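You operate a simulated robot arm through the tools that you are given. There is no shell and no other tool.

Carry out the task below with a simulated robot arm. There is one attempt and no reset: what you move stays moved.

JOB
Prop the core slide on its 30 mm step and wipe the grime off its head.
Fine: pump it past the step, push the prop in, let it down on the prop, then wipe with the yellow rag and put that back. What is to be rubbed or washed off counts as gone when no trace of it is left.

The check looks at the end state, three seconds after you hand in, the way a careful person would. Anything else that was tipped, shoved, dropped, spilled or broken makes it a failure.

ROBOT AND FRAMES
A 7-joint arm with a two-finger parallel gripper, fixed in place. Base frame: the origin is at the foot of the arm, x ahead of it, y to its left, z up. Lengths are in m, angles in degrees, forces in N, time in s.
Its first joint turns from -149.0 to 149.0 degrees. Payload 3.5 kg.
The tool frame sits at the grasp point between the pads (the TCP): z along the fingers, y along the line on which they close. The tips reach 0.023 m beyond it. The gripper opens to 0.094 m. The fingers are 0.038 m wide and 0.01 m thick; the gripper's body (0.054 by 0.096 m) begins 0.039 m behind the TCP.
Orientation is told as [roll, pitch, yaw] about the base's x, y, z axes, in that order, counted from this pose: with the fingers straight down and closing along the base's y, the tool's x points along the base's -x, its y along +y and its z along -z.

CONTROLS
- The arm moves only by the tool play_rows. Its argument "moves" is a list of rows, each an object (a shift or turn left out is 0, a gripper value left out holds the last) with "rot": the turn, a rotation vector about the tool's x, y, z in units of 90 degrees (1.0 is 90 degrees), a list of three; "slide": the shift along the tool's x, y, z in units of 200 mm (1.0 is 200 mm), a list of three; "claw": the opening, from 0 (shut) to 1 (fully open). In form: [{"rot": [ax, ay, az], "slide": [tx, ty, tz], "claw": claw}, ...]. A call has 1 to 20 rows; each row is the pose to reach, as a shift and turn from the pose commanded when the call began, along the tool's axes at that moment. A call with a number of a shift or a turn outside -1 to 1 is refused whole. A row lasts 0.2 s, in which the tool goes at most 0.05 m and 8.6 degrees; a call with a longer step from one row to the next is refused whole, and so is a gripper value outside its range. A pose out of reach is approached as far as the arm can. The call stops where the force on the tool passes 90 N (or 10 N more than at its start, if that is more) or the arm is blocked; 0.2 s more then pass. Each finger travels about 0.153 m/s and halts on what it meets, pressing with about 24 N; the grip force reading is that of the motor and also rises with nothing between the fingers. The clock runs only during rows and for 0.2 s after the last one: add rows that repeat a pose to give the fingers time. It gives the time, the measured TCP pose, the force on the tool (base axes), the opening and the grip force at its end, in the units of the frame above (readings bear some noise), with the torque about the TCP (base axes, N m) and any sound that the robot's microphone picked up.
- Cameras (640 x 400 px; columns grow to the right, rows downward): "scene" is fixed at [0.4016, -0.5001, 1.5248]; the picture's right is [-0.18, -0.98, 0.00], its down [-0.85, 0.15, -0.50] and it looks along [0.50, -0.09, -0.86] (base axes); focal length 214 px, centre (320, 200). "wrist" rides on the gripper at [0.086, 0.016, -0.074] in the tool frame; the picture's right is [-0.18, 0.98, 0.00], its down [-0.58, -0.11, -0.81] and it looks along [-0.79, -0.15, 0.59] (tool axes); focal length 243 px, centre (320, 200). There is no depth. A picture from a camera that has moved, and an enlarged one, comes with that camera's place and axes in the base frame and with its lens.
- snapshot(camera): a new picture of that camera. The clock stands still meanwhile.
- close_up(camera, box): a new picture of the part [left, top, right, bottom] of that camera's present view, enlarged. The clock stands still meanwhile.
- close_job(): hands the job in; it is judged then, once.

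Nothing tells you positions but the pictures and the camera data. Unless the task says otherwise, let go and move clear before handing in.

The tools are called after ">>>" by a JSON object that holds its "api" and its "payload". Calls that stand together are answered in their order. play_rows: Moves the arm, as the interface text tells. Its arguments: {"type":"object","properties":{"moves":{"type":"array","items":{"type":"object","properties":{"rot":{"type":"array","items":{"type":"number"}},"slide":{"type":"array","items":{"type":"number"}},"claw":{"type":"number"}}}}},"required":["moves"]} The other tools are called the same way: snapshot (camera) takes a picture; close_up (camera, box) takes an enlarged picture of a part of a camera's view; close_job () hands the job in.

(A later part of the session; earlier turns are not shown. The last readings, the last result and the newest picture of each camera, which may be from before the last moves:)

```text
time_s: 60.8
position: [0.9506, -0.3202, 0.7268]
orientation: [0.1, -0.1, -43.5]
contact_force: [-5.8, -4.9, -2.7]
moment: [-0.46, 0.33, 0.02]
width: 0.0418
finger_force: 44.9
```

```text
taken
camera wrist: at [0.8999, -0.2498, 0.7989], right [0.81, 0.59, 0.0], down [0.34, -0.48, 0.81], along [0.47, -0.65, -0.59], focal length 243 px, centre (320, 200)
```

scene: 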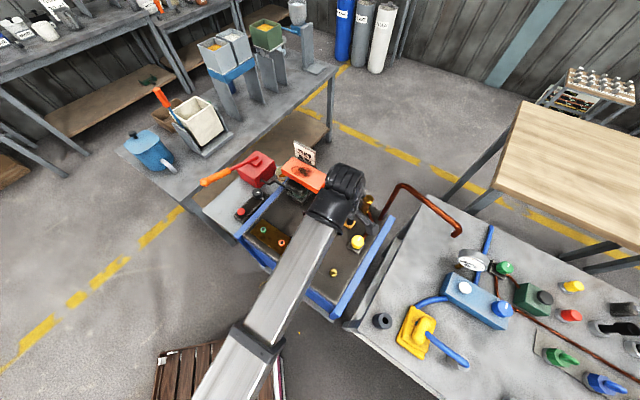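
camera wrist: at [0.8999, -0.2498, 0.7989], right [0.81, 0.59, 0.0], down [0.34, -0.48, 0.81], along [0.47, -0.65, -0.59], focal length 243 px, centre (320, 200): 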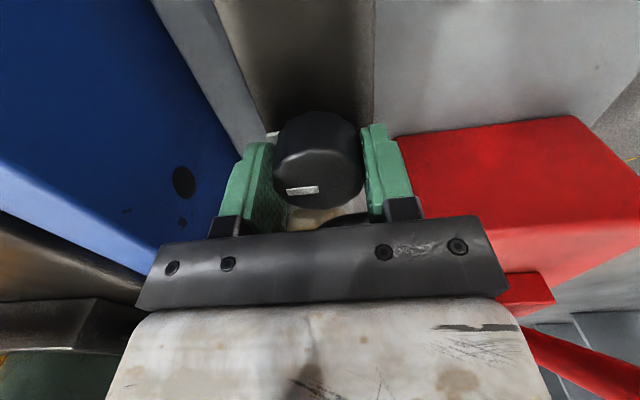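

The dial is gripped at 42 mm. I'll try turning it 10 degrees counter-clockwise and see how it responds.

>>> {"api": "play_rows", "payload": {"moves": [{"rot": [0, 0, -0.055]}, {"rot": [0, 0, -0.11]}, {"rot": [0, 0, -0.11]}]}}

>>> {"api": "snapshot", "payload": {"camera": "wrist"}}

>>> {"api": "close_up", "payload": {"camera": "scene", "box": [270, 140, 370, 230]}}

```text
time_s: 61.6
position: [0.9503, -0.3211, 0.7262]
orientation: [0.2, -0.1, -33.5]
contact_force: [-2.7, 0.0, -12.8]
moment: [-0.6, 0.85, 0.03]
width: 0.0418
finger_force: 45.1
```

```text
taken
camera wrist: at [0.8887, -0.2594, 0.7989], right [0.7, 0.72, 0.0], down [0.42, -0.41, 0.81], along [0.58, -0.56, -0.59], focal length 243 px, centre (320, 200)
```

wrist: 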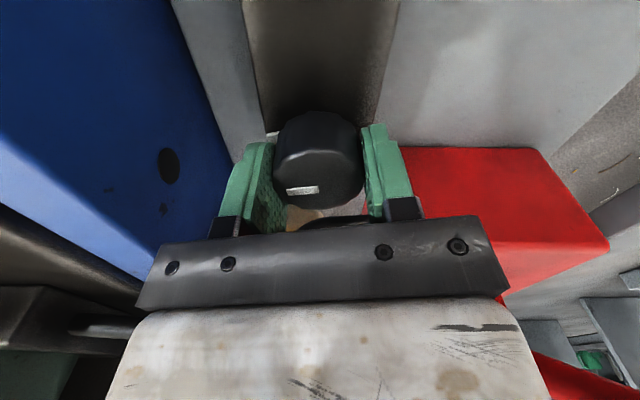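

```text
4.44 times, centred on (320, 185) of scene
camera zoom: at [0.4016, -0.5001, 1.5248], right [-0.18, -0.98, 0.0], down [-0.85, 0.15, -0.5], along [0.5, -0.09, -0.86], focal length 953 px, centre (320, 267)
```

zoom: 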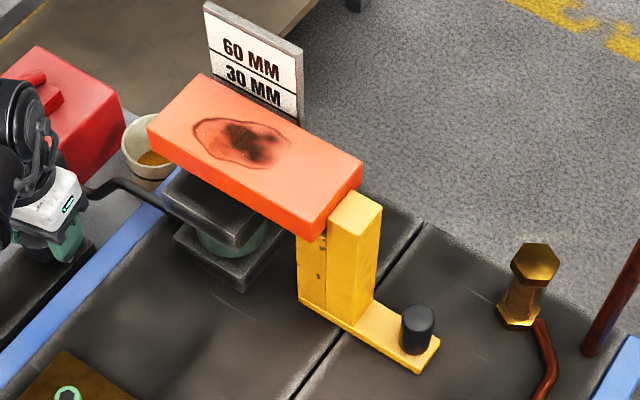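

The dial turns freely with the gripper, and the head hasn't moved yet. I'll turn further counter-clockwise in steps and watch the head.

>>> {"api": "play_rows", "payload": {"moves": [{"rot": [0, 0, -0.055]}, {"rot": [0, 0, -0.11]}, {"rot": [0, 0, -0.165]}, {"rot": [0, 0, -0.165]}]}}

>>> {"api": "close_up", "payload": {"camera": "scene", "box": [200, 130, 360, 230]}}

>>> {"api": "snapshot", "payload": {"camera": "wrist"}}

```text
time_s: 62.6
position: [0.9513, -0.32, 0.7259]
orientation: [0.2, -0.1, -18.5]
contact_force: [3.1, 4.4, -16.7]
moment: [-0.07, 1.1, -0.01]
width: 0.042
finger_force: 44.6
```

```text
4.00 times, centred on (280, 180) of scene
camera zoom: at [0.4016, -0.5001, 1.5248], right [-0.18, -0.98, 0.0], down [-0.85, 0.15, -0.5], along [0.5, -0.09, -0.86], focal length 858 px, centre (480, 280)
```

zoom: 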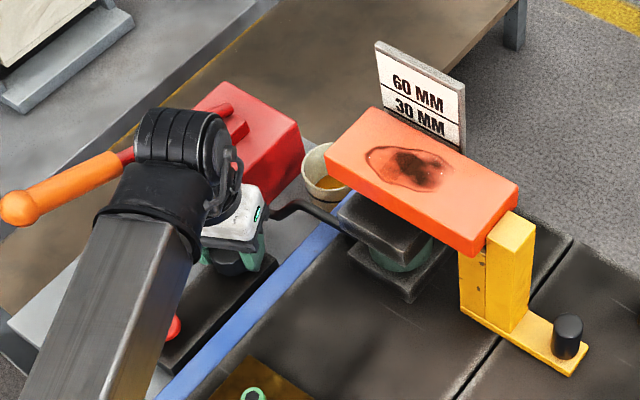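

```text
taken
camera wrist: at [0.8755, -0.2768, 0.7988], right [0.49, 0.87, 0.0], down [0.51, -0.29, 0.81], along [0.71, -0.39, -0.59], focal length 243 px, centre (320, 200)
```

wrist: 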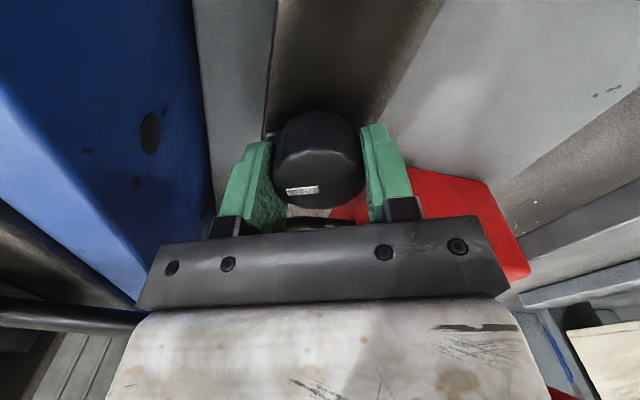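

No head motion after 25 degrees. I'll continue counter-clockwise to about 50 degrees.

>>> {"api": "play_rows", "payload": {"moves": [{"rot": [0, 0, -0.055]}, {"rot": [0, 0, -0.11]}, {"rot": [0, 0, -0.165]}, {"rot": [0, 0, -0.22]}, {"rot": [0, 0, -0.275]}, {"rot": [0, 0, -0.275]}]}}

>>> {"api": "close_up", "payload": {"camera": "scene", "box": [200, 130, 360, 230]}}

>>> {"api": "snapshot", "payload": {"camera": "wrist"}}

```text
time_s: 64.0
position: [0.9513, -0.3183, 0.7255]
orientation: [0.1, -0.1, 6.2]
contact_force: [-0.1, 27.4, -24.6]
moment: [-0.43, 0.11, -0.1]
width: 0.042
finger_force: 45.2
```

```text
4.00 times, centred on (280, 180) of scene
camera zoom: at [0.4016, -0.5001, 1.5248], right [-0.18, -0.98, 0.0], down [-0.85, 0.15, -0.5], along [0.5, -0.09, -0.86], focal length 858 px, centre (480, 280)
```

zoom: 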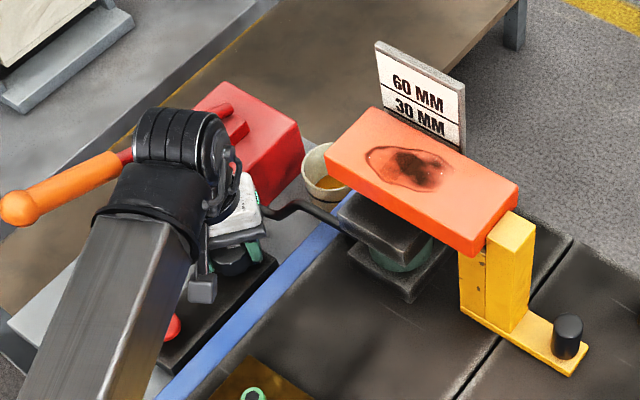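

```text
taken
camera wrist: at [0.8648, -0.3114, 0.7988], right [0.08, 1.0, 0.0], down [0.59, -0.05, 0.81], along [0.81, -0.06, -0.59], focal length 243 px, centre (320, 200)
```

wrist: 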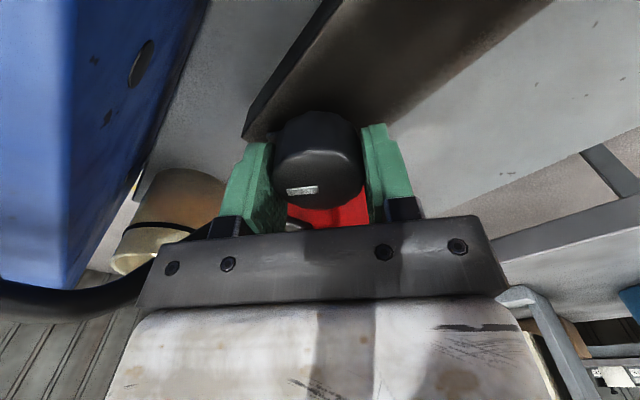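

The dial has turned 50 degrees but little time has passed, as the clock only runs during rows. I'll hold for two seconds and see whether the head sinks.

>>> {"api": "play_rows", "payload": {"moves": [{"slide": [0, 0.005, 0]}, {"slide": [0, 0.005, 0]}, {"slide": [0, 0.005, 0]}, {"slide": [0, 0.005, 0]}, {"slide": [0, 0.005, 0]}, {"slide": [0, 0.005, 0]}, {"slide": [0, 0.005, 0]}, {"slide": [0, 0.005, 0]}, {"slide": [0, 0.005, 0]}, {"slide": [0, 0.005, 0]}]}}

>>> {"api": "close_up", "payload": {"camera": "scene", "box": [200, 130, 360, 230]}}

```text
time_s: 66.2
position: [0.9506, -0.3185, 0.7251]
orientation: [0.0, -0.2, 6.0]
contact_force: [-4.8, 27.1, -31.7]
moment: [-0.49, -0.44, -0.1]
width: 0.042
finger_force: 45.2
```

```text
4.00 times, centred on (280, 180) of scene
camera zoom: at [0.4016, -0.5001, 1.5248], right [-0.18, -0.98, 0.0], down [-0.85, 0.15, -0.5], along [0.5, -0.09, -0.86], focal length 858 px, centre (480, 280)
```

zoom: 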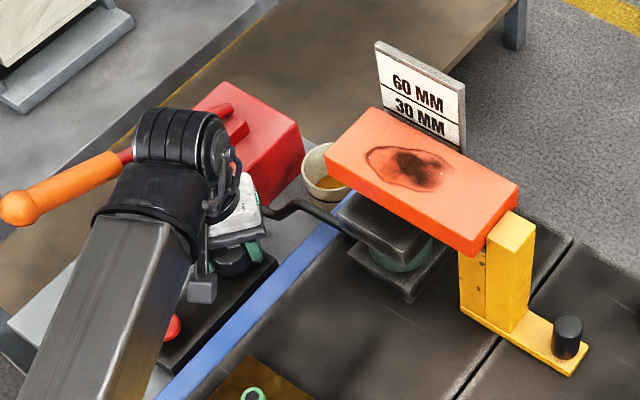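

The head has not moved. I'll re-grip to turn the dial further in the same direction: open slightly, rotate the hand back around the dial, and close again.

>>> {"api": "play_rows", "payload": {"moves": [{"rot": [0, 0, 0], "claw": 0.62}, {"rot": [0, 0, 0], "claw": 0.62}, {"rot": [0, 0, 0.08], "claw": 0.62}, {"rot": [0, 0, 0.16], "claw": 0.62}, {"rot": [0, 0, 0.24], "claw": 0.62}, {"rot": [0, 0, 0.32], "claw": 0.62}, {"rot": [0, 0, 0.4], "claw": 0.62}, {"rot": [0, 0, 0.48], "claw": 0.62}, {"rot": [0, 0, 0.55], "claw": 0.62}, {"rot": [0, 0, 0.55], "claw": 0.62}]}}

>>> {"api": "snapshot", "payload": {"camera": "wrist"}}

>>> {"api": "close_up", "payload": {"camera": "scene", "box": [200, 130, 360, 230]}}

```text
time_s: 68.4
position: [0.9507, -0.3197, 0.7268]
orientation: [0.2, -0.1, -43.7]
contact_force: [0.1, 0.6, 0.3]
moment: [0.02, 0.03, 0.0]
width: 0.0585
finger_force: 0.1
```

```text
taken
camera wrist: at [0.8999, -0.2485, 0.8008], right [0.81, 0.59, 0.0], down [0.34, -0.48, 0.81], along [0.47, -0.65, -0.59], focal length 243 px, centre (320, 200)
```

wrist: 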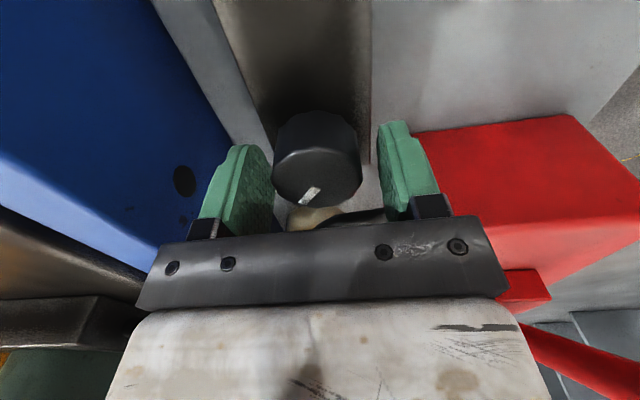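

```text
4.00 times, centred on (280, 180) of scene
camera zoom: at [0.4016, -0.5001, 1.5248], right [-0.18, -0.98, 0.0], down [-0.85, 0.15, -0.5], along [0.5, -0.09, -0.86], focal length 858 px, centre (480, 280)
```

zoom: 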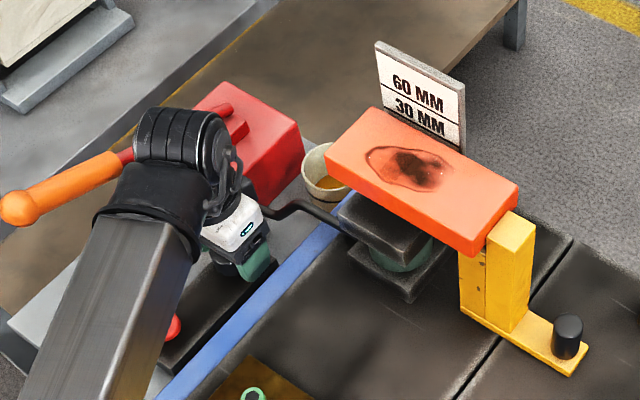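

>>> {"api": "play_rows", "payload": {"moves": [{"rot": [0, 0, 0], "claw": 0.4}, {"rot": [0, 0, 0], "claw": 0.3}, {"rot": [0, 0, 0], "claw": 0.3}, {"rot": [0, 0, -0.06], "claw": 0.3}, {"rot": [0, 0, -0.12], "claw": 0.3}, {"rot": [0, 0, -0.18], "claw": 0.3}, {"rot": [0, 0, -0.24], "claw": 0.3}, {"rot": [0, 0, -0.3], "claw": 0.3}, {"rot": [0, 0, -0.36], "claw": 0.3}, {"rot": [0, 0, -0.42], "claw": 0.3}, {"rot": [0, 0, -0.48], "claw": 0.3}, {"rot": [0, 0, -0.48], "claw": 0.3}, {"rot": [0, 0, -0.48], "claw": 0.3}, {"rot": [0, 0, -0.48], "claw": 0.3}, {"rot": [0, 0, -0.48], "claw": 0.3}, {"rot": [0, 0, -0.48], "claw": 0.3}]}}

>>> {"api": "snapshot", "payload": {"camera": "wrist"}}

>>> {"api": "close_up", "payload": {"camera": "scene", "box": [200, 130, 360, 230]}}

```text
time_s: 71.8
position: [0.9517, -0.319, 0.727]
orientation: [0.1, -0.4, -0.2]
contact_force: [7.3, 17.4, 18.1]
moment: [-0.25, -0.79, -0.2]
width: 0.0416
finger_force: 45.5
```

```text
taken
camera wrist: at [0.8658, -0.3021, 0.8], right [0.19, 0.98, 0.0], down [0.58, -0.11, 0.81], along [0.8, -0.15, -0.59], focal length 243 px, centre (320, 200)
```

wrist: 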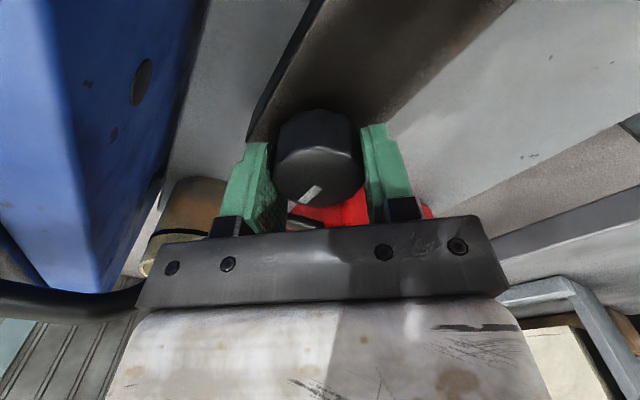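

```text
4.00 times, centred on (280, 180) of scene
camera zoom: at [0.4016, -0.5001, 1.5248], right [-0.18, -0.98, 0.0], down [-0.85, 0.15, -0.5], along [0.5, -0.09, -0.86], focal length 858 px, centre (480, 280)
```

zoom: 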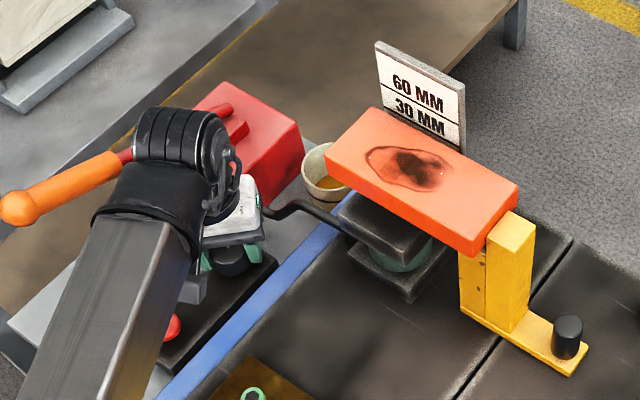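

Now about 94 degrees with no effect on the head. I'll re-grip once more and go on, to learn whether there's a stop or a later opening point.

>>> {"api": "play_rows", "payload": {"moves": [{"rot": [0, 0, 0], "claw": 0.62}, {"rot": [0, 0, 0], "claw": 0.62}, {"rot": [0, 0, 0.08], "claw": 0.62}, {"rot": [0, 0, 0.16], "claw": 0.62}, {"rot": [0, 0, 0.24], "claw": 0.62}, {"rot": [0, 0, 0.32], "claw": 0.62}, {"rot": [0, 0, 0.4], "claw": 0.62}, {"rot": [0, 0, 0.48], "claw": 0.62}, {"rot": [0, 0, 0.48], "claw": 0.62}, {"rot": [0, 0, 0.48], "claw": 0.4}, {"rot": [0, 0, 0.48], "claw": 0.3}, {"rot": [0, 0, 0.48], "claw": 0.3}]}}

>>> {"api": "play_rows", "payload": {"moves": [{"rot": [0, 0, -0.06]}, {"rot": [0, 0, -0.12]}, {"rot": [0, 0, -0.18]}, {"rot": [0, 0, -0.24]}, {"rot": [0, 0, -0.3]}, {"rot": [0, 0, -0.36]}, {"rot": [0, 0, -0.42]}, {"rot": [0, 0, -0.48]}, {"rot": [0, 0, -0.48]}, {"rot": [0, 0, -0.48]}]}}

>>> {"api": "snapshot", "payload": {"camera": "wrist"}}

>>> {"api": "close_up", "payload": {"camera": "scene", "box": [200, 130, 360, 230]}}

```text
time_s: 74.4
position: [0.95, -0.3209, 0.7255]
orientation: [0.1, -0.1, -43.6]
contact_force: [-16.2, -14.6, -2.8]
moment: [-0.47, 0.51, -0.11]
width: 0.041
finger_force: 45.4
```

```text
time_s: 76.6
position: [0.9509, -0.3201, 0.7271]
orientation: [0.2, -0.3, -0.2]
contact_force: [3.5, 1.5, -2.3]
moment: [-0.36, -0.06, -0.43]
width: 0.0413
finger_force: 44.8
```

```text
taken
camera wrist: at [0.8657, -0.3021, 0.8001], right [0.19, 0.98, 0.0], down [0.58, -0.11, 0.81], along [0.8, -0.15, -0.59], focal length 243 px, centre (320, 200)
```

wrist: 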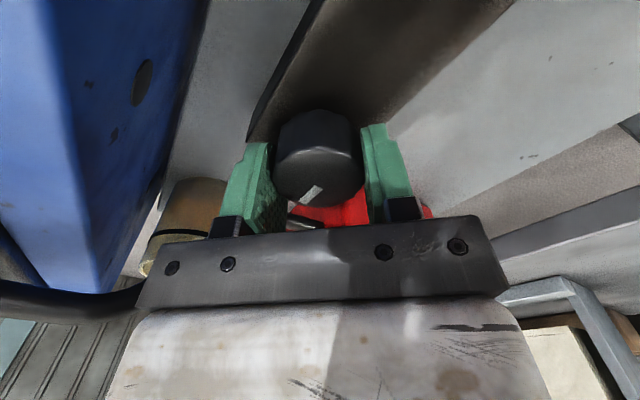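

```text
4.00 times, centred on (280, 180) of scene
camera zoom: at [0.4016, -0.5001, 1.5248], right [-0.18, -0.98, 0.0], down [-0.85, 0.15, -0.5], along [0.5, -0.09, -0.86], focal length 858 px, centre (480, 280)
```

zoom: 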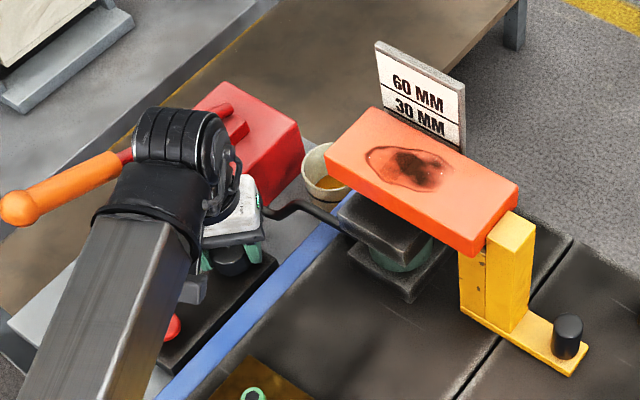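

The pointer's position in the gripper view suggests the dial slipped back between grips. I'll open the fingers, wait, and look at where the dial rests.

>>> {"api": "play_rows", "payload": {"moves": [{"rot": [0, 0, 0], "claw": 0.62}, {"rot": [0, 0, 0], "claw": 0.62}, {"rot": [0, 0, 0], "claw": 0.62}]}}

>>> {"api": "close_up", "payload": {"camera": "wrist", "box": [220, 60, 420, 240]}}

```text
time_s: 77.4
position: [0.9507, -0.3186, 0.7267]
orientation: [0.0, -0.3, -0.3]
contact_force: [0.2, -0.2, -0.4]
moment: [0.01, -0.02, 0.01]
width: 0.0582
finger_force: 0.1
```

```text
2.22 times, centred on (320, 150) of wrist
camera zoom: at [0.8648, -0.3031, 0.8002], right [0.19, 0.98, 0.0], down [0.58, -0.11, 0.81], along [0.79, -0.15, -0.59], focal length 539 px, centre (320, 311)
```

zoom: 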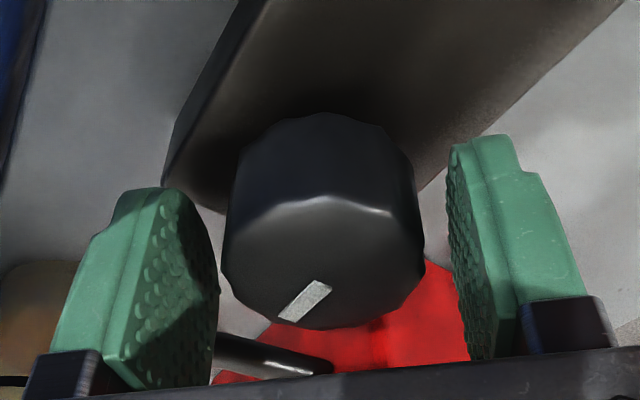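

>>> {"api": "play_rows", "payload": {"moves": [{"rot": [0, 0, 0.08]}, {"rot": [0, 0, 0.16]}, {"rot": [0, 0, 0.24]}, {"rot": [0, 0, 0.24]}]}}

>>> {"api": "close_up", "payload": {"camera": "wrist", "box": [220, 60, 420, 240]}}

>>> {"api": "play_rows", "payload": {"moves": [{"rot": [0, 0, 0.08]}, {"rot": [0, 0, 0.16]}, {"rot": [0, 0, 0.24]}, {"rot": [0, 0, 0.24]}]}}

>>> {"api": "close_up", "payload": {"camera": "wrist", "box": [220, 60, 420, 240]}}

```text
time_s: 78.4
position: [0.9503, -0.3188, 0.727]
orientation: [0.1, -0.2, -22.0]
contact_force: [0.2, 1.0, -0.4]
moment: [-0.03, 0.02, 0.01]
width: 0.0582
finger_force: 0.1
```

```text
2.22 times, centred on (320, 150) of wrist
camera zoom: at [0.8772, -0.2722, 0.7999], right [0.54, 0.84, 0.0], down [0.49, -0.32, 0.81], along [0.68, -0.43, -0.59], focal length 539 px, centre (320, 311)
```

zoom: 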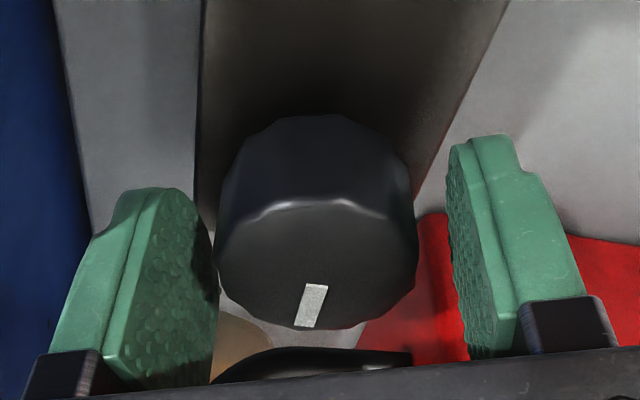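

```text
time_s: 79.4
position: [0.9504, -0.319, 0.7279]
orientation: [0.1, -0.1, -43.6]
contact_force: [0.5, -0.7, 0.2]
moment: [0.01, 0.02, 0.03]
width: 0.0583
finger_force: 0.0
```

```text
2.22 times, centred on (320, 150) of wrist
camera zoom: at [0.9, -0.2479, 0.8007], right [0.81, 0.59, 0.0], down [0.34, -0.48, 0.81], along [0.47, -0.65, -0.59], focal length 539 px, centre (320, 311)
```

zoom: 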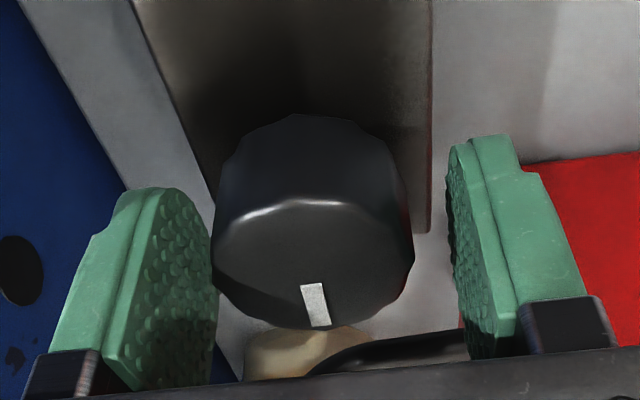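

Working out the bar angles, the dial has come to a quarter-turn end stop and the head still hasn't moved. So the dial doesn't release it in this direction. I'll turn it back toward its index mark first.

>>> {"api": "play_rows", "payload": {"moves": [{"rot": [0, 0, -0.08]}, {"rot": [0, 0, -0.16]}, {"rot": [0, 0, -0.24]}, {"rot": [0, 0, -0.32]}, {"rot": [0, 0, -0.4]}, {"rot": [0, 0, -0.5]}, {"rot": [0, 0, -0.5], "claw": 0.45}, {"rot": [0, 0, -0.5], "claw": 0.3}, {"rot": [0, 0, -0.5], "claw": 0.3}]}}

>>> {"api": "play_rows", "payload": {"moves": [{"rot": [0, 0, 0.06]}, {"rot": [0, 0, 0.12]}, {"rot": [0, 0, 0.18]}, {"rot": [0, 0, 0.24]}, {"rot": [0, 0, 0.3]}, {"rot": [0, 0, 0.36]}, {"rot": [0, 0, 0.42]}, {"rot": [0, 0, 0.5]}, {"rot": [0, 0, 0.5]}]}}

>>> {"api": "close_up", "payload": {"camera": "wrist", "box": [220, 60, 420, 240]}}

>>> {"api": "close_up", "payload": {"camera": "scene", "box": [200, 130, 360, 230]}}

```text
refused: row 6 steps farther than a row can; nothing moved
```

```text
time_s: 81.4
position: [0.9496, -0.3193, 0.7265]
orientation: [0.3, 0.1, -88.6]
contact_force: [-0.5, 0.5, 0.3]
moment: [0.0, -0.03, -0.04]
width: 0.0585
finger_force: 0.1
```

```text
2.22 times, centred on (320, 150) of wrist
camera zoom: at [0.9654, -0.2324, 0.8006], right [0.99, -0.16, 0.0], down [-0.1, -0.58, 0.81], along [-0.13, -0.8, -0.59], focal length 539 px, centre (320, 311)
```

zoom: 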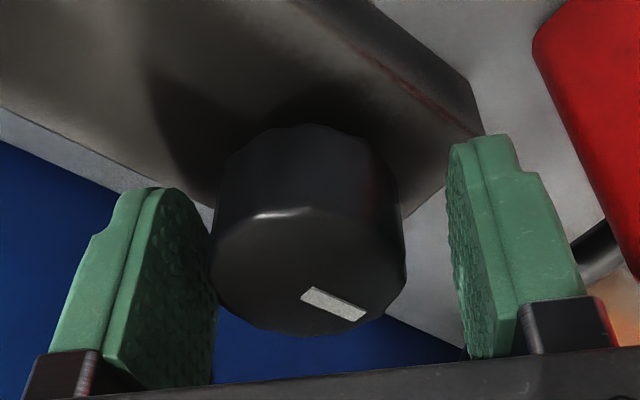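

```text
4.00 times, centred on (280, 180) of scene
camera zoom: at [0.4016, -0.5001, 1.5248], right [-0.18, -0.98, 0.0], down [-0.85, 0.15, -0.5], along [0.5, -0.09, -0.86], focal length 858 px, centre (480, 280)
```

zoom: 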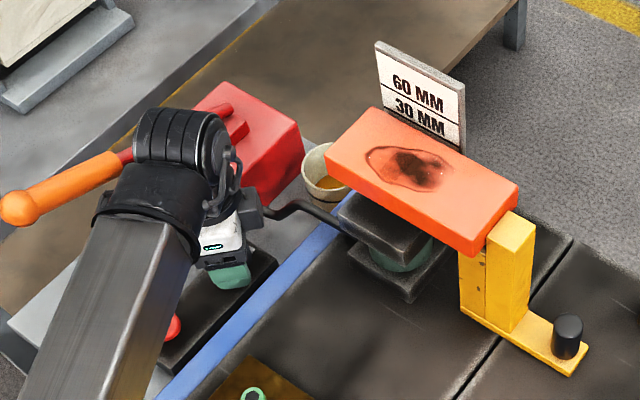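

One call was refused, so the open hand simply rotated the other way without touching anything. I'll swing it back counter-clockwise with the fingers open, grip the dial, and then turn it clockwise to the index.

>>> {"api": "play_rows", "payload": {"moves": [{"rot": [0, 0, -0.09]}, {"rot": [0, 0, -0.18]}, {"rot": [0, 0, -0.27]}, {"rot": [0, 0, -0.36]}, {"rot": [0, 0, -0.45]}, {"rot": [0, 0, -0.54]}, {"rot": [0, 0, -0.63]}, {"rot": [0, 0, -0.72]}, {"rot": [0, 0, -0.81]}, {"rot": [0, 0, -0.9]}, {"rot": [0, 0, -0.99]}, {"rot": [0, 0, -0.99]}, {"rot": [0, 0, -0.99], "claw": 0.45}, {"rot": [0, 0, -0.99], "claw": 0.3}, {"rot": [0, 0, -0.99], "claw": 0.3}]}}

>>> {"api": "close_up", "payload": {"camera": "wrist", "box": [220, 60, 420, 240]}}

```text
time_s: 84.6
position: [0.9492, -0.3185, 0.7271]
orientation: [0.1, -0.3, 0.6]
contact_force: [-0.8, 3.8, -0.9]
moment: [-0.37, -0.12, -0.01]
width: 0.0417
finger_force: 45.5
```

```text
2.22 times, centred on (320, 150) of wrist
camera zoom: at [0.8649, -0.3032, 0.7996], right [0.17, 0.98, 0.0], down [0.58, -0.1, 0.81], along [0.8, -0.14, -0.59], focal length 539 px, centre (320, 311)
```

zoom: 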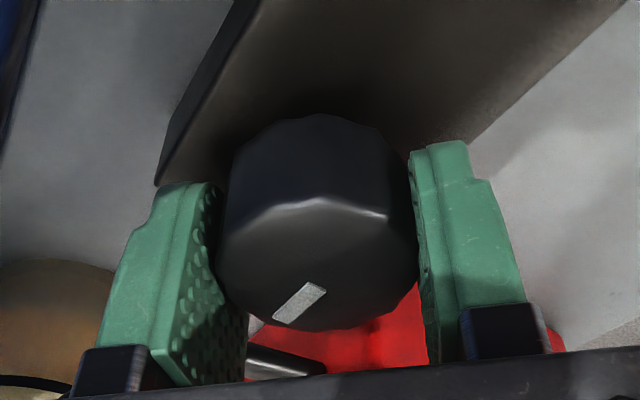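

Gripped again. Now I turn it clockwise back toward the index in small steps and watch the torque.

>>> {"api": "play_rows", "payload": {"moves": [{"rot": [0, 0, 0.08]}, {"rot": [0, 0, 0.16]}, {"rot": [0, 0, 0.24]}, {"rot": [0, 0, 0.32]}, {"rot": [0, 0, 0.4]}, {"rot": [0, 0, 0.48]}, {"rot": [0, 0, 0.56]}, {"rot": [0, 0, 0.64]}, {"rot": [0, 0, 0.72]}, {"rot": [0, 0, 0.8]}, {"rot": [0, 0, 0.88]}, {"rot": [0, 0, 0.88]}]}}

>>> {"api": "close_up", "payload": {"camera": "wrist", "box": [220, 60, 420, 240]}}

>>> {"api": "close_up", "payload": {"camera": "scene", "box": [200, 130, 360, 230]}}

```text
time_s: 87.2
position: [0.9489, -0.3184, 0.7281]
orientation: [0.1, 0.1, -78.7]
contact_force: [-33.3, -10.5, -3.7]
moment: [0.09, 0.34, 0.02]
width: 0.0434
finger_force: 17.2
```

```text
2.22 times, centred on (320, 150) of wrist
camera zoom: at [0.9491, -0.2309, 0.8019], right [1.0, 0.01, 0.0], down [0.01, -0.59, 0.81], along [0.01, -0.81, -0.59], focal length 539 px, centre (320, 311)
```

zoom: 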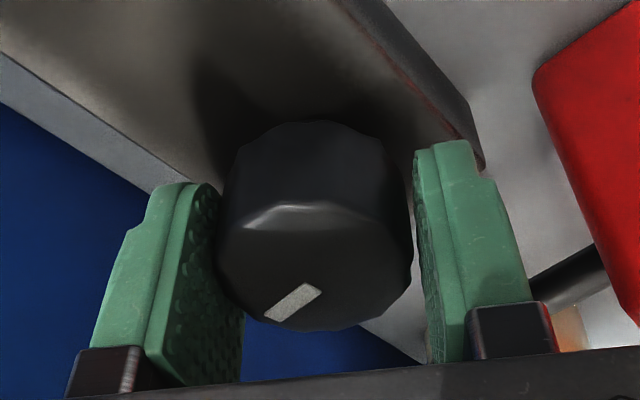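

```text
4.00 times, centred on (280, 180) of scene
camera zoom: at [0.4016, -0.5001, 1.5248], right [-0.18, -0.98, 0.0], down [-0.85, 0.15, -0.5], along [0.5, -0.09, -0.86], focal length 858 px, centre (480, 280)
```

zoom: 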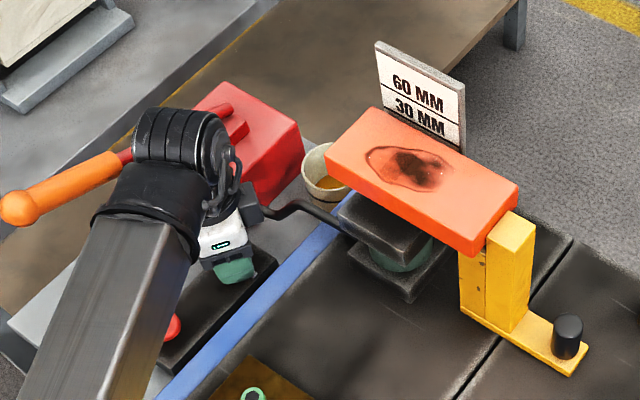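

The pointer is back at about its original bearing of -140 degrees. I'll open the fingers, lift off, and check it against the index tab.

>>> {"api": "play_rows", "payload": {"moves": [{"slide": [0, 0, 0], "claw": 0.62}, {"slide": [0, 0, 0], "claw": 0.62}, {"slide": [0, 0, -0.15], "claw": 0.62}, {"slide": [0, 0, -0.35], "claw": 0.62}, {"slide": [0, 0, -0.55], "claw": 0.62}, {"slide": [0, 0, -0.55], "claw": 0.62}]}}

>>> {"api": "close_up", "payload": {"camera": "wrist", "box": [220, 0, 440, 200]}}

>>> {"api": "close_up", "payload": {"camera": "scene", "box": [225, 180, 285, 225]}}

```text
time_s: 88.6
position: [0.9501, -0.3199, 0.8384]
orientation: [0.2, 0.1, -78.6]
contact_force: [-0.8, -0.1, -0.8]
moment: [-0.04, -0.01, -0.02]
width: 0.0582
finger_force: 0.1
```

```text
2.00 times, centred on (330, 100) of wrist
camera zoom: at [0.9507, -0.232, 0.912], right [1.0, 0.01, 0.0], down [0.0, -0.59, 0.81], along [0.01, -0.81, -0.59], focal length 485 px, centre (300, 400)
```

zoom: 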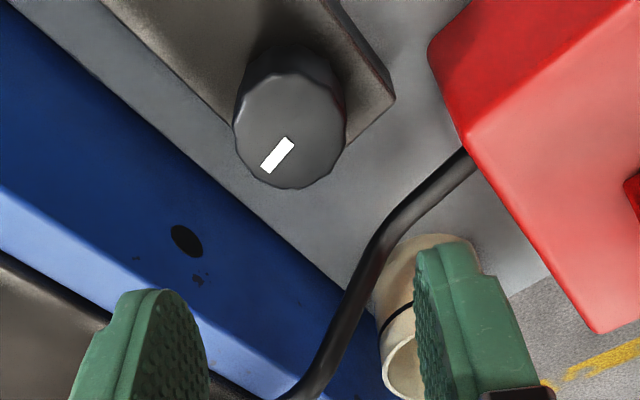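

```text
8.89 times, centred on (255, 202) of scene
camera zoom: at [0.4016, -0.5001, 1.5248], right [-0.18, -0.98, 0.0], down [-0.85, 0.15, -0.5], along [0.5, -0.09, -0.86], focal length 1906 px, centre (898, 178)
```

zoom: 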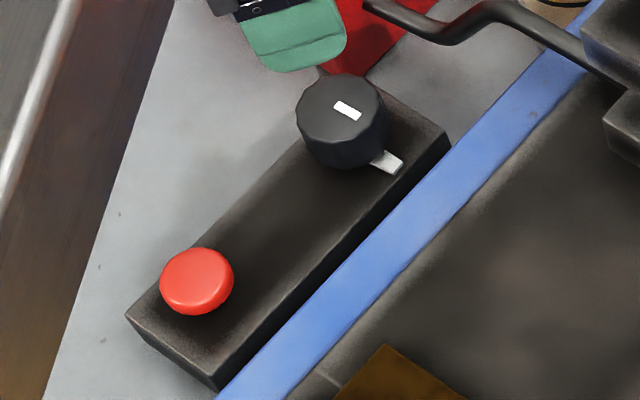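

The dial is back exactly at its index. The red button is the other candidate for lowering the head, so I'll move over it with the fingers closing.

>>> {"api": "play_rows", "payload": {"moves": [{"slide": [0.09, -0.05, 0], "rot": [0, 0, -0.08], "claw": 0.3}, {"slide": [0.18, -0.1, 0], "rot": [0, 0, -0.16], "claw": 0.0}, {"slide": [0.27, -0.16, 0], "rot": [0, 0, -0.24], "claw": 0.0}, {"slide": [0.36, -0.21, 0], "rot": [0, 0, -0.32], "claw": 0.0}, {"slide": [0.446, -0.262, 0], "rot": [0, 0, -0.39], "claw": 0.0}, {"slide": [0.446, -0.262, 0], "rot": [0, 0, -0.39], "claw": 0.0}]}}

>>> {"api": "snapshot", "payload": {"camera": "wrist"}}

```text
time_s: 90.0
position: [0.88, -0.242, 0.8358]
orientation: [0.2, -0.1, -43.4]
contact_force: [0.3, 1.1, 0.0]
moment: [0.01, 0.01, 0.03]
width: 0.0002
finger_force: 24.0
```

```text
taken
camera wrist: at [0.8292, -0.1718, 0.9092], right [0.81, 0.59, 0.0], down [0.34, -0.48, 0.81], along [0.48, -0.65, -0.59], focal length 243 px, centre (320, 200)
```

wrist: 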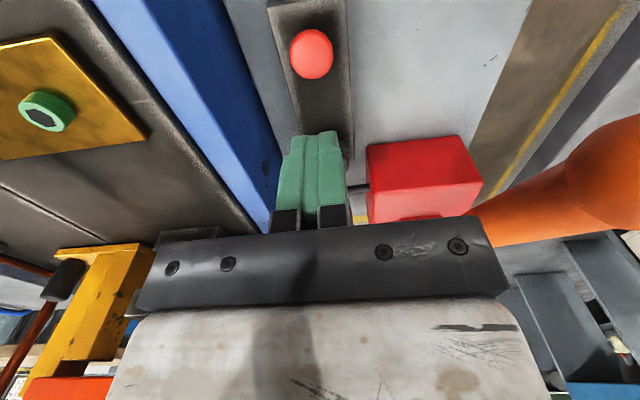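

>>> {"api": "play_rows", "payload": {"moves": [{"slide": [0.025, -0.03, 0.1]}, {"slide": [0.025, -0.03, 0.25]}, {"slide": [0.025, -0.03, 0.36]}, {"slide": [0.025, -0.03, 0.42]}, {"slide": [0.025, -0.03, 0.42]}]}}

>>> {"api": "snapshot", "payload": {"camera": "wrist"}}

>>> {"api": "close_up", "payload": {"camera": "scene", "box": [200, 150, 330, 240]}}

```text
time_s: 91.2
position: [0.8735, -0.2426, 0.7532]
orientation: [0.2, -0.3, -43.4]
contact_force: [0.1, -0.2, -0.3]
moment: [-0.02, -0.03, 0.01]
width: 0.0
finger_force: 24.1
```

```text
taken
camera wrist: at [0.8229, -0.1707, 0.8265], right [0.81, 0.59, 0.0], down [0.34, -0.48, 0.81], along [0.48, -0.65, -0.59], focal length 243 px, centre (320, 200)
```

wrist: 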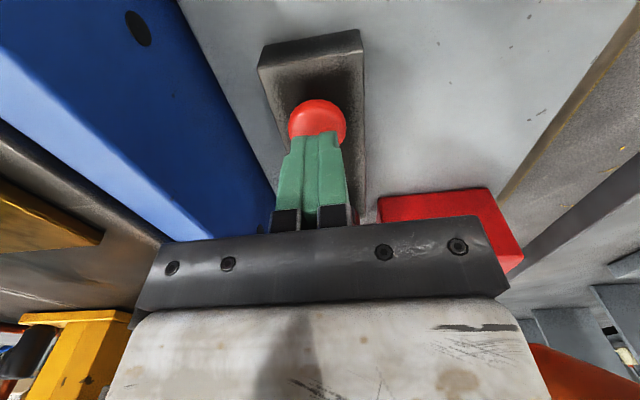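

```text
4.44 times, centred on (265, 195) of scene
camera zoom: at [0.4016, -0.5001, 1.5248], right [-0.18, -0.98, 0.0], down [-0.85, 0.15, -0.5], along [0.5, -0.09, -0.86], focal length 953 px, centre (564, 222)
```

zoom: 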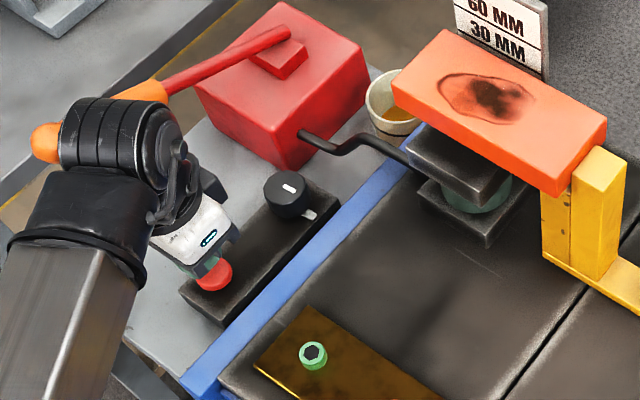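

>>> {"api": "play_rows", "payload": {"moves": [{"slide": [0, 0, 0.03]}, {"slide": [0, 0, 0.06]}, {"slide": [0, 0, 0.08]}, {"slide": [0, 0, 0.09]}]}}

>>> {"api": "play_rows", "payload": {"moves": [{"slide": [0, 0, 0.01]}, {"slide": [0, 0, 0.02]}, {"slide": [0, 0, 0.02]}, {"slide": [0, 0, 0.02]}]}}

>>> {"api": "close_up", "payload": {"camera": "scene", "box": [200, 150, 330, 240]}}

```text
time_s: 92.2
position: [0.8741, -0.2424, 0.7348]
orientation: [0.3, -0.2, -43.5]
contact_force: [2.1, -0.3, 3.9]
moment: [0.02, -0.02, 0.05]
width: 0.0
finger_force: 24.1
```

```text
time_s: 93.2
position: [0.8737, -0.2431, 0.731]
orientation: [0.2, -0.2, -43.5]
contact_force: [2.7, 0.0, 9.0]
moment: [-0.06, -0.1, 0.01]
width: 0.0001
finger_force: 23.5
```

```text
4.44 times, centred on (265, 195) of scene
camera zoom: at [0.4016, -0.5001, 1.5248], right [-0.18, -0.98, 0.0], down [-0.85, 0.15, -0.5], along [0.5, -0.09, -0.86], focal length 953 px, centre (564, 222)
```

zoom: 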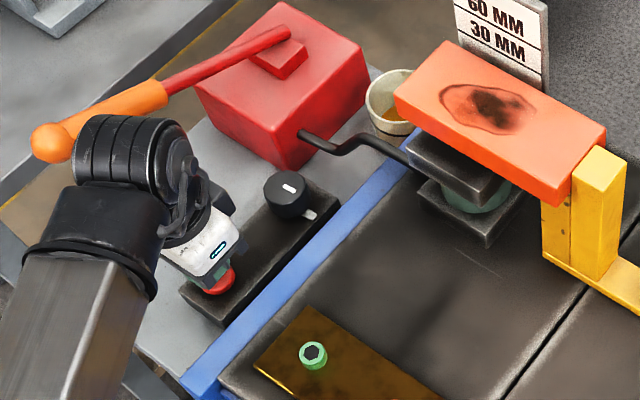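

The red button is the release, because the head has started to sink. I'll hold the button and watch until the head settles on the prop.

>>> {"api": "play_rows", "payload": {"moves": [{"slide": [0, 0, 0.005]}, {"slide": [0, 0, 0.005]}, {"slide": [0, 0, 0.005]}]}}

>>> {"api": "close_up", "payload": {"camera": "scene", "box": [270, 140, 370, 230]}}

>>> {"api": "play_rows", "payload": {"moves": [{"slide": [0, 0, 0.0]}, {"slide": [0, 0, 0.0]}, {"slide": [0, 0, 0.0]}, {"slide": [0, 0, 0.0]}, {"slide": [0, 0, 0.0]}, {"slide": [0, 0, 0.0]}]}}

>>> {"api": "close_up", "payload": {"camera": "scene", "box": [270, 140, 370, 230]}}

```text
time_s: 94.0
position: [0.873, -0.241, 0.7306]
orientation: [0.2, -0.2, -43.4]
contact_force: [5.6, 4.0, 24.2]
moment: [0.03, -0.14, -0.06]
width: 0.0
finger_force: 23.9
```

```text
4.44 times, centred on (320, 185) of scene
camera zoom: at [0.4016, -0.5001, 1.5248], right [-0.18, -0.98, 0.0], down [-0.85, 0.15, -0.5], along [0.5, -0.09, -0.86], focal length 953 px, centre (320, 267)
```

zoom: 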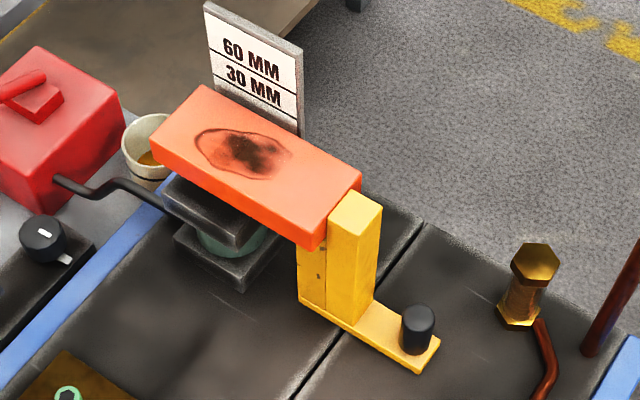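

```text
time_s: 95.4
position: [0.8735, -0.2426, 0.7296]
orientation: [0.3, -0.2, -43.6]
contact_force: [7.4, 6.6, 24.8]
moment: [0.12, -0.14, 0.01]
width: 0.0
finger_force: 24.4
```

```text
4.44 times, centred on (320, 185) of scene
camera zoom: at [0.4016, -0.5001, 1.5248], right [-0.18, -0.98, 0.0], down [-0.85, 0.15, -0.5], along [0.5, -0.09, -0.86], focal length 953 px, centre (320, 267)
```

zoom: 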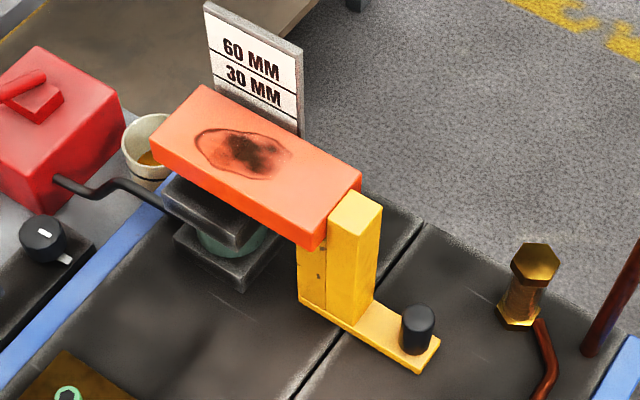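

The head settled about 14 mm lower, resting on the 30 mm step with no further movement. I'll lift off the button and check that everything stays put.

>>> {"api": "play_rows", "payload": {"moves": [{"slide": [0, 0, -0.1]}, {"slide": [0, 0, -0.3]}, {"slide": [0, 0, -0.5]}, {"slide": [0, 0, -0.7]}, {"slide": [0, 0, -0.9]}, {"slide": [0, 0, -1.0]}, {"slide": [0, 0, -1.0]}]}}

>>> {"api": "close_up", "payload": {"camera": "scene", "box": [200, 130, 360, 230]}}

>>> {"api": "close_up", "payload": {"camera": "scene", "box": [290, 150, 350, 210]}}

>>> {"api": "snapshot", "payload": {"camera": "wrist"}}

```text
time_s: 97.0
position: [0.8725, -0.2416, 0.9289]
orientation: [0.2, -0.1, -43.5]
contact_force: [-0.9, -0.7, -1.3]
moment: [0.02, -0.01, 0.05]
width: 0.0
finger_force: 23.8
```

```text
4.00 times, centred on (280, 180) of scene
camera zoom: at [0.4016, -0.5001, 1.5248], right [-0.18, -0.98, 0.0], down [-0.85, 0.15, -0.5], along [0.5, -0.09, -0.86], focal length 858 px, centre (480, 280)
```

zoom: 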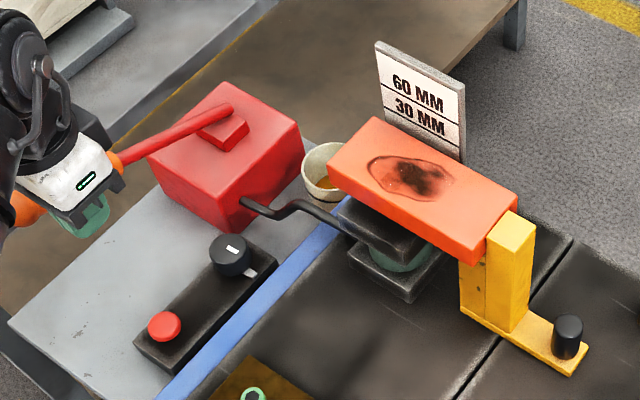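

```text
6.67 times, centred on (320, 180) of scene
camera zoom: at [0.4016, -0.5001, 1.5248], right [-0.18, -0.98, 0.0], down [-0.85, 0.15, -0.5], along [0.5, -0.09, -0.86], focal length 1430 px, centre (320, 333)
```

zoom: 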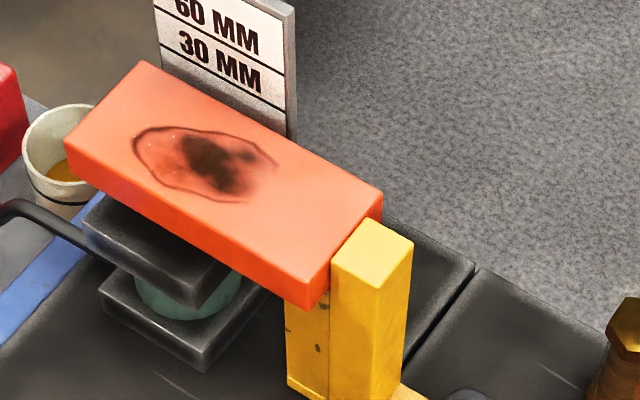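

```text
taken
camera wrist: at [0.8218, -0.1714, 1.0024], right [0.81, 0.59, 0.0], down [0.34, -0.48, 0.81], along [0.48, -0.65, -0.59], focal length 243 px, centre (320, 200)
```

wrist: 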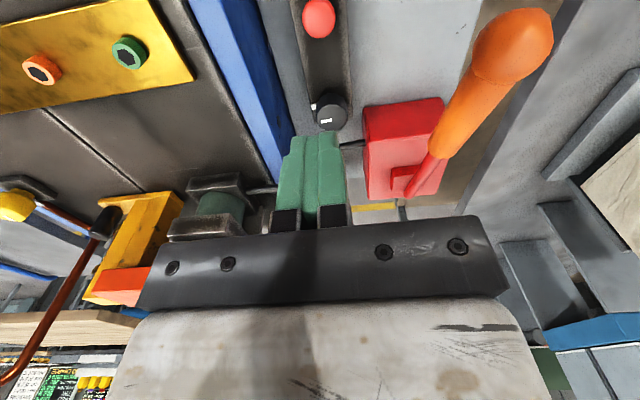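

The head is on the prop, and the button and dial are as they should be. Now for the rag: I'll open the fingers and swing around to the right bench.

>>> {"api": "play_rows", "payload": {"moves": [{"slide": [0.085, -0.16, -0.05], "claw": 0.3}, {"slide": [0.17, -0.32, -0.1], "claw": 0.6}, {"slide": [0.255, -0.48, -0.15], "claw": 0.9}, {"slide": [0.34, -0.64, -0.15], "claw": 0.9}, {"slide": [0.426, -0.804, -0.15], "claw": 0.9}]}}

>>> {"api": "play_rows", "payload": {"moves": [{"slide": [0, -0.19, 0]}, {"slide": [0, -0.38, 0]}, {"slide": [0, -0.57, 0]}, {"slide": [0, -0.76, 0]}, {"slide": [-0.01, -0.955, 0]}]}}

>>> {"api": "play_rows", "payload": {"moves": [{"slide": [0.026, -0.19, 0], "rot": [0, 0, 0.052]}, {"slide": [0.052, -0.38, 0], "rot": [0, 0, 0.104]}, {"slide": [0.078, -0.57, 0], "rot": [0, 0, 0.156]}, {"slide": [0.104, -0.76, 0], "rot": [0, 0, 0.208]}, {"slide": [0.131, -0.95, 0], "rot": [0, 0, 0.26]}, {"slide": [0.131, -0.95, 0], "rot": [0, 0, 0.26]}]}}

>>> {"api": "snapshot", "payload": {"camera": "wrist"}}

```text
time_s: 98.2
position: [0.6982, -0.3008, 0.958]
orientation: [0.2, -0.1, -43.4]
contact_force: [0.1, 0.4, -0.2]
moment: [-0.01, -0.02, 0.02]
width: 0.0842
finger_force: 0.2
```

```text
time_s: 99.4
position: [0.5731, -0.4415, 0.9576]
orientation: [0.2, 0.0, -43.4]
contact_force: [-0.6, -0.2, -0.3]
moment: [0.01, 0.0, 0.01]
width: 0.0848
finger_force: 0.0
```

```text
time_s: 100.8
position: [0.4181, -0.5649, 0.9565]
orientation: [0.3, 0.0, -66.9]
contact_force: [-0.7, 0.7, 0.0]
moment: [-0.02, 0.01, -0.02]
width: 0.0849
finger_force: 0.0
```

```text
taken
camera wrist: at [0.4015, -0.4784, 1.0302], right [0.98, 0.22, 0.0], down [0.12, -0.58, 0.81], along [0.18, -0.79, -0.59], focal length 243 px, centre (320, 200)
```

wrist: 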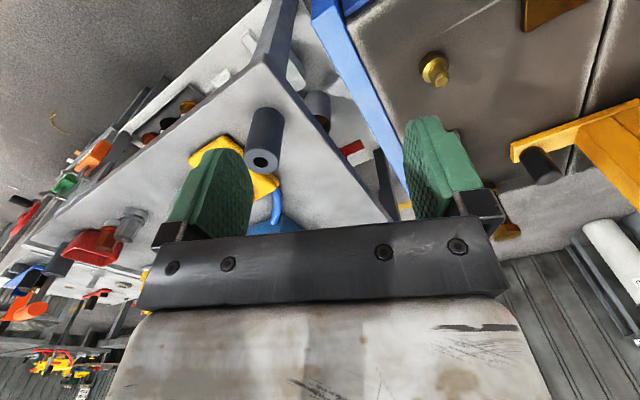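

>>> {"api": "play_rows", "payload": {"moves": [{"slide": [-0.012, -0.18, 0]}, {"slide": [-0.025, -0.36, 0]}, {"slide": [-0.037, -0.54, 0]}, {"slide": [-0.05, -0.717, 0]}, {"slide": [-0.05, -0.717, 0]}]}}

>>> {"api": "snapshot", "payload": {"camera": "wrist"}}

>>> {"api": "close_up", "payload": {"camera": "wrist", "box": [210, 40, 450, 230]}}

>>> {"api": "close_up", "payload": {"camera": "scene", "box": [370, 280, 490, 380]}}

```text
time_s: 102.0
position: [0.2936, -0.628, 0.957]
orientation: [0.3, 0.0, -67.0]
contact_force: [-0.2, 0.5, -0.2]
moment: [-0.02, -0.02, 0.01]
width: 0.0848
finger_force: 0.0
```

```text
taken
camera wrist: at [0.2753, -0.5424, 1.0306], right [0.98, 0.22, 0.0], down [0.12, -0.58, 0.81], along [0.18, -0.79, -0.59], focal length 243 px, centre (320, 200)
```

wrist: 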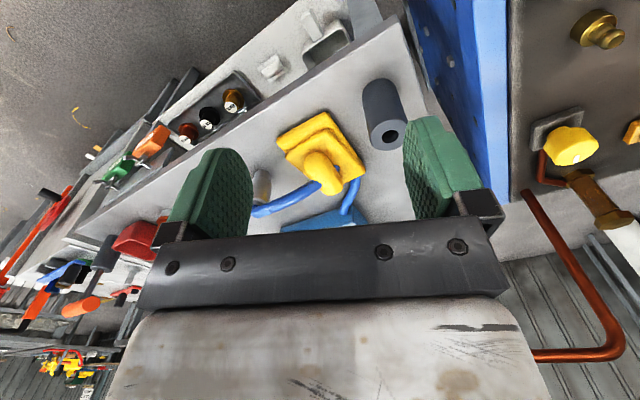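

```text
2.11 times, centred on (330, 135) of wrist
camera zoom: at [0.2753, -0.5424, 1.0306], right [0.98, 0.22, 0.0], down [0.12, -0.58, 0.81], along [0.18, -0.79, -0.59], focal length 511 px, centre (299, 337)
```

zoom: 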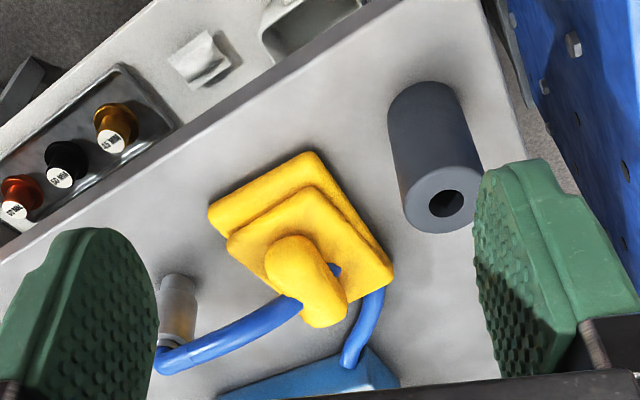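

```text
4.00 times, centred on (430, 330) of scene
camera zoom: at [0.4016, -0.5001, 1.5248], right [-0.18, -0.98, 0.0], down [-0.85, 0.15, -0.5], along [0.5, -0.09, -0.86], focal length 858 px, centre (-120, -320)
```

zoom: 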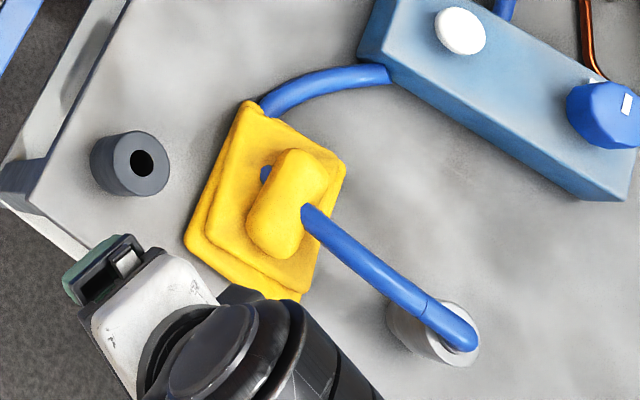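

The rag's pad lies at about (0.341, -0.789) with its long side at -45 degrees and its bunch near z 0.80. The blue hose arcs right through the bunch. I'll hover above it for a closer look before gripping.

>>> {"api": "play_rows", "payload": {"moves": [{"slide": [-0.2, -0.027, 0], "rot": [0, 0, -0.064]}, {"slide": [-0.4, -0.054, 0.03], "rot": [0, 0, -0.128]}, {"slide": [-0.6, -0.081, 0.08], "rot": [0, 0, -0.192]}, {"slide": [-0.807, -0.109, 0.135], "rot": [0, 0, -0.2556]}, {"slide": [-0.807, -0.109, 0.135], "rot": [0, 0, -0.2556]}]}}

>>> {"api": "snapshot", "payload": {"camera": "wrist"}}

>>> {"api": "close_up", "payload": {"camera": "wrist", "box": [210, 0, 430, 200]}}

```text
time_s: 103.2
position: [0.3359, -0.7835, 0.9299]
orientation: [0.1, -0.2, -43.8]
contact_force: [-0.7, 0.5, 0.3]
moment: [0.01, -0.02, -0.01]
width: 0.0845
finger_force: 0.1
```

```text
taken
camera wrist: at [0.2871, -0.7122, 1.0031], right [0.81, 0.58, 0.0], down [0.34, -0.48, 0.81], along [0.47, -0.66, -0.59], focal length 243 px, centre (320, 200)
```

wrist: 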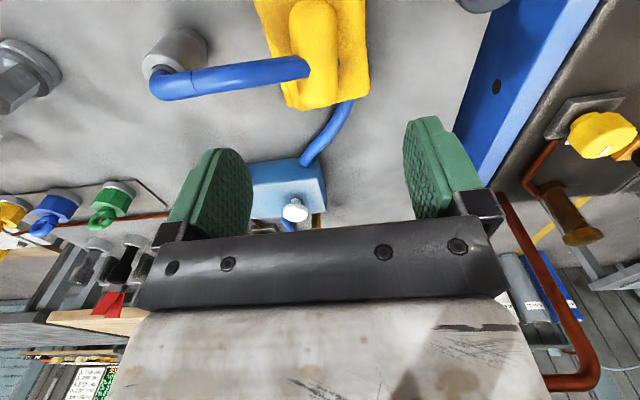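

```text
2.00 times, centred on (320, 100) of wrist
camera zoom: at [0.2871, -0.7122, 1.0031], right [0.81, 0.58, 0.0], down [0.34, -0.48, 0.81], along [0.47, -0.66, -0.59], focal length 485 px, centre (320, 400)
```

zoom: 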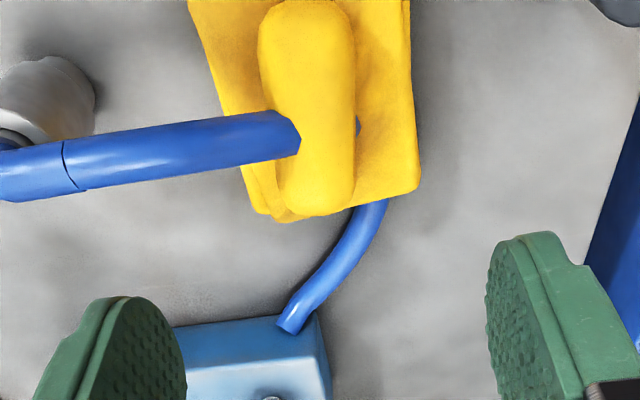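

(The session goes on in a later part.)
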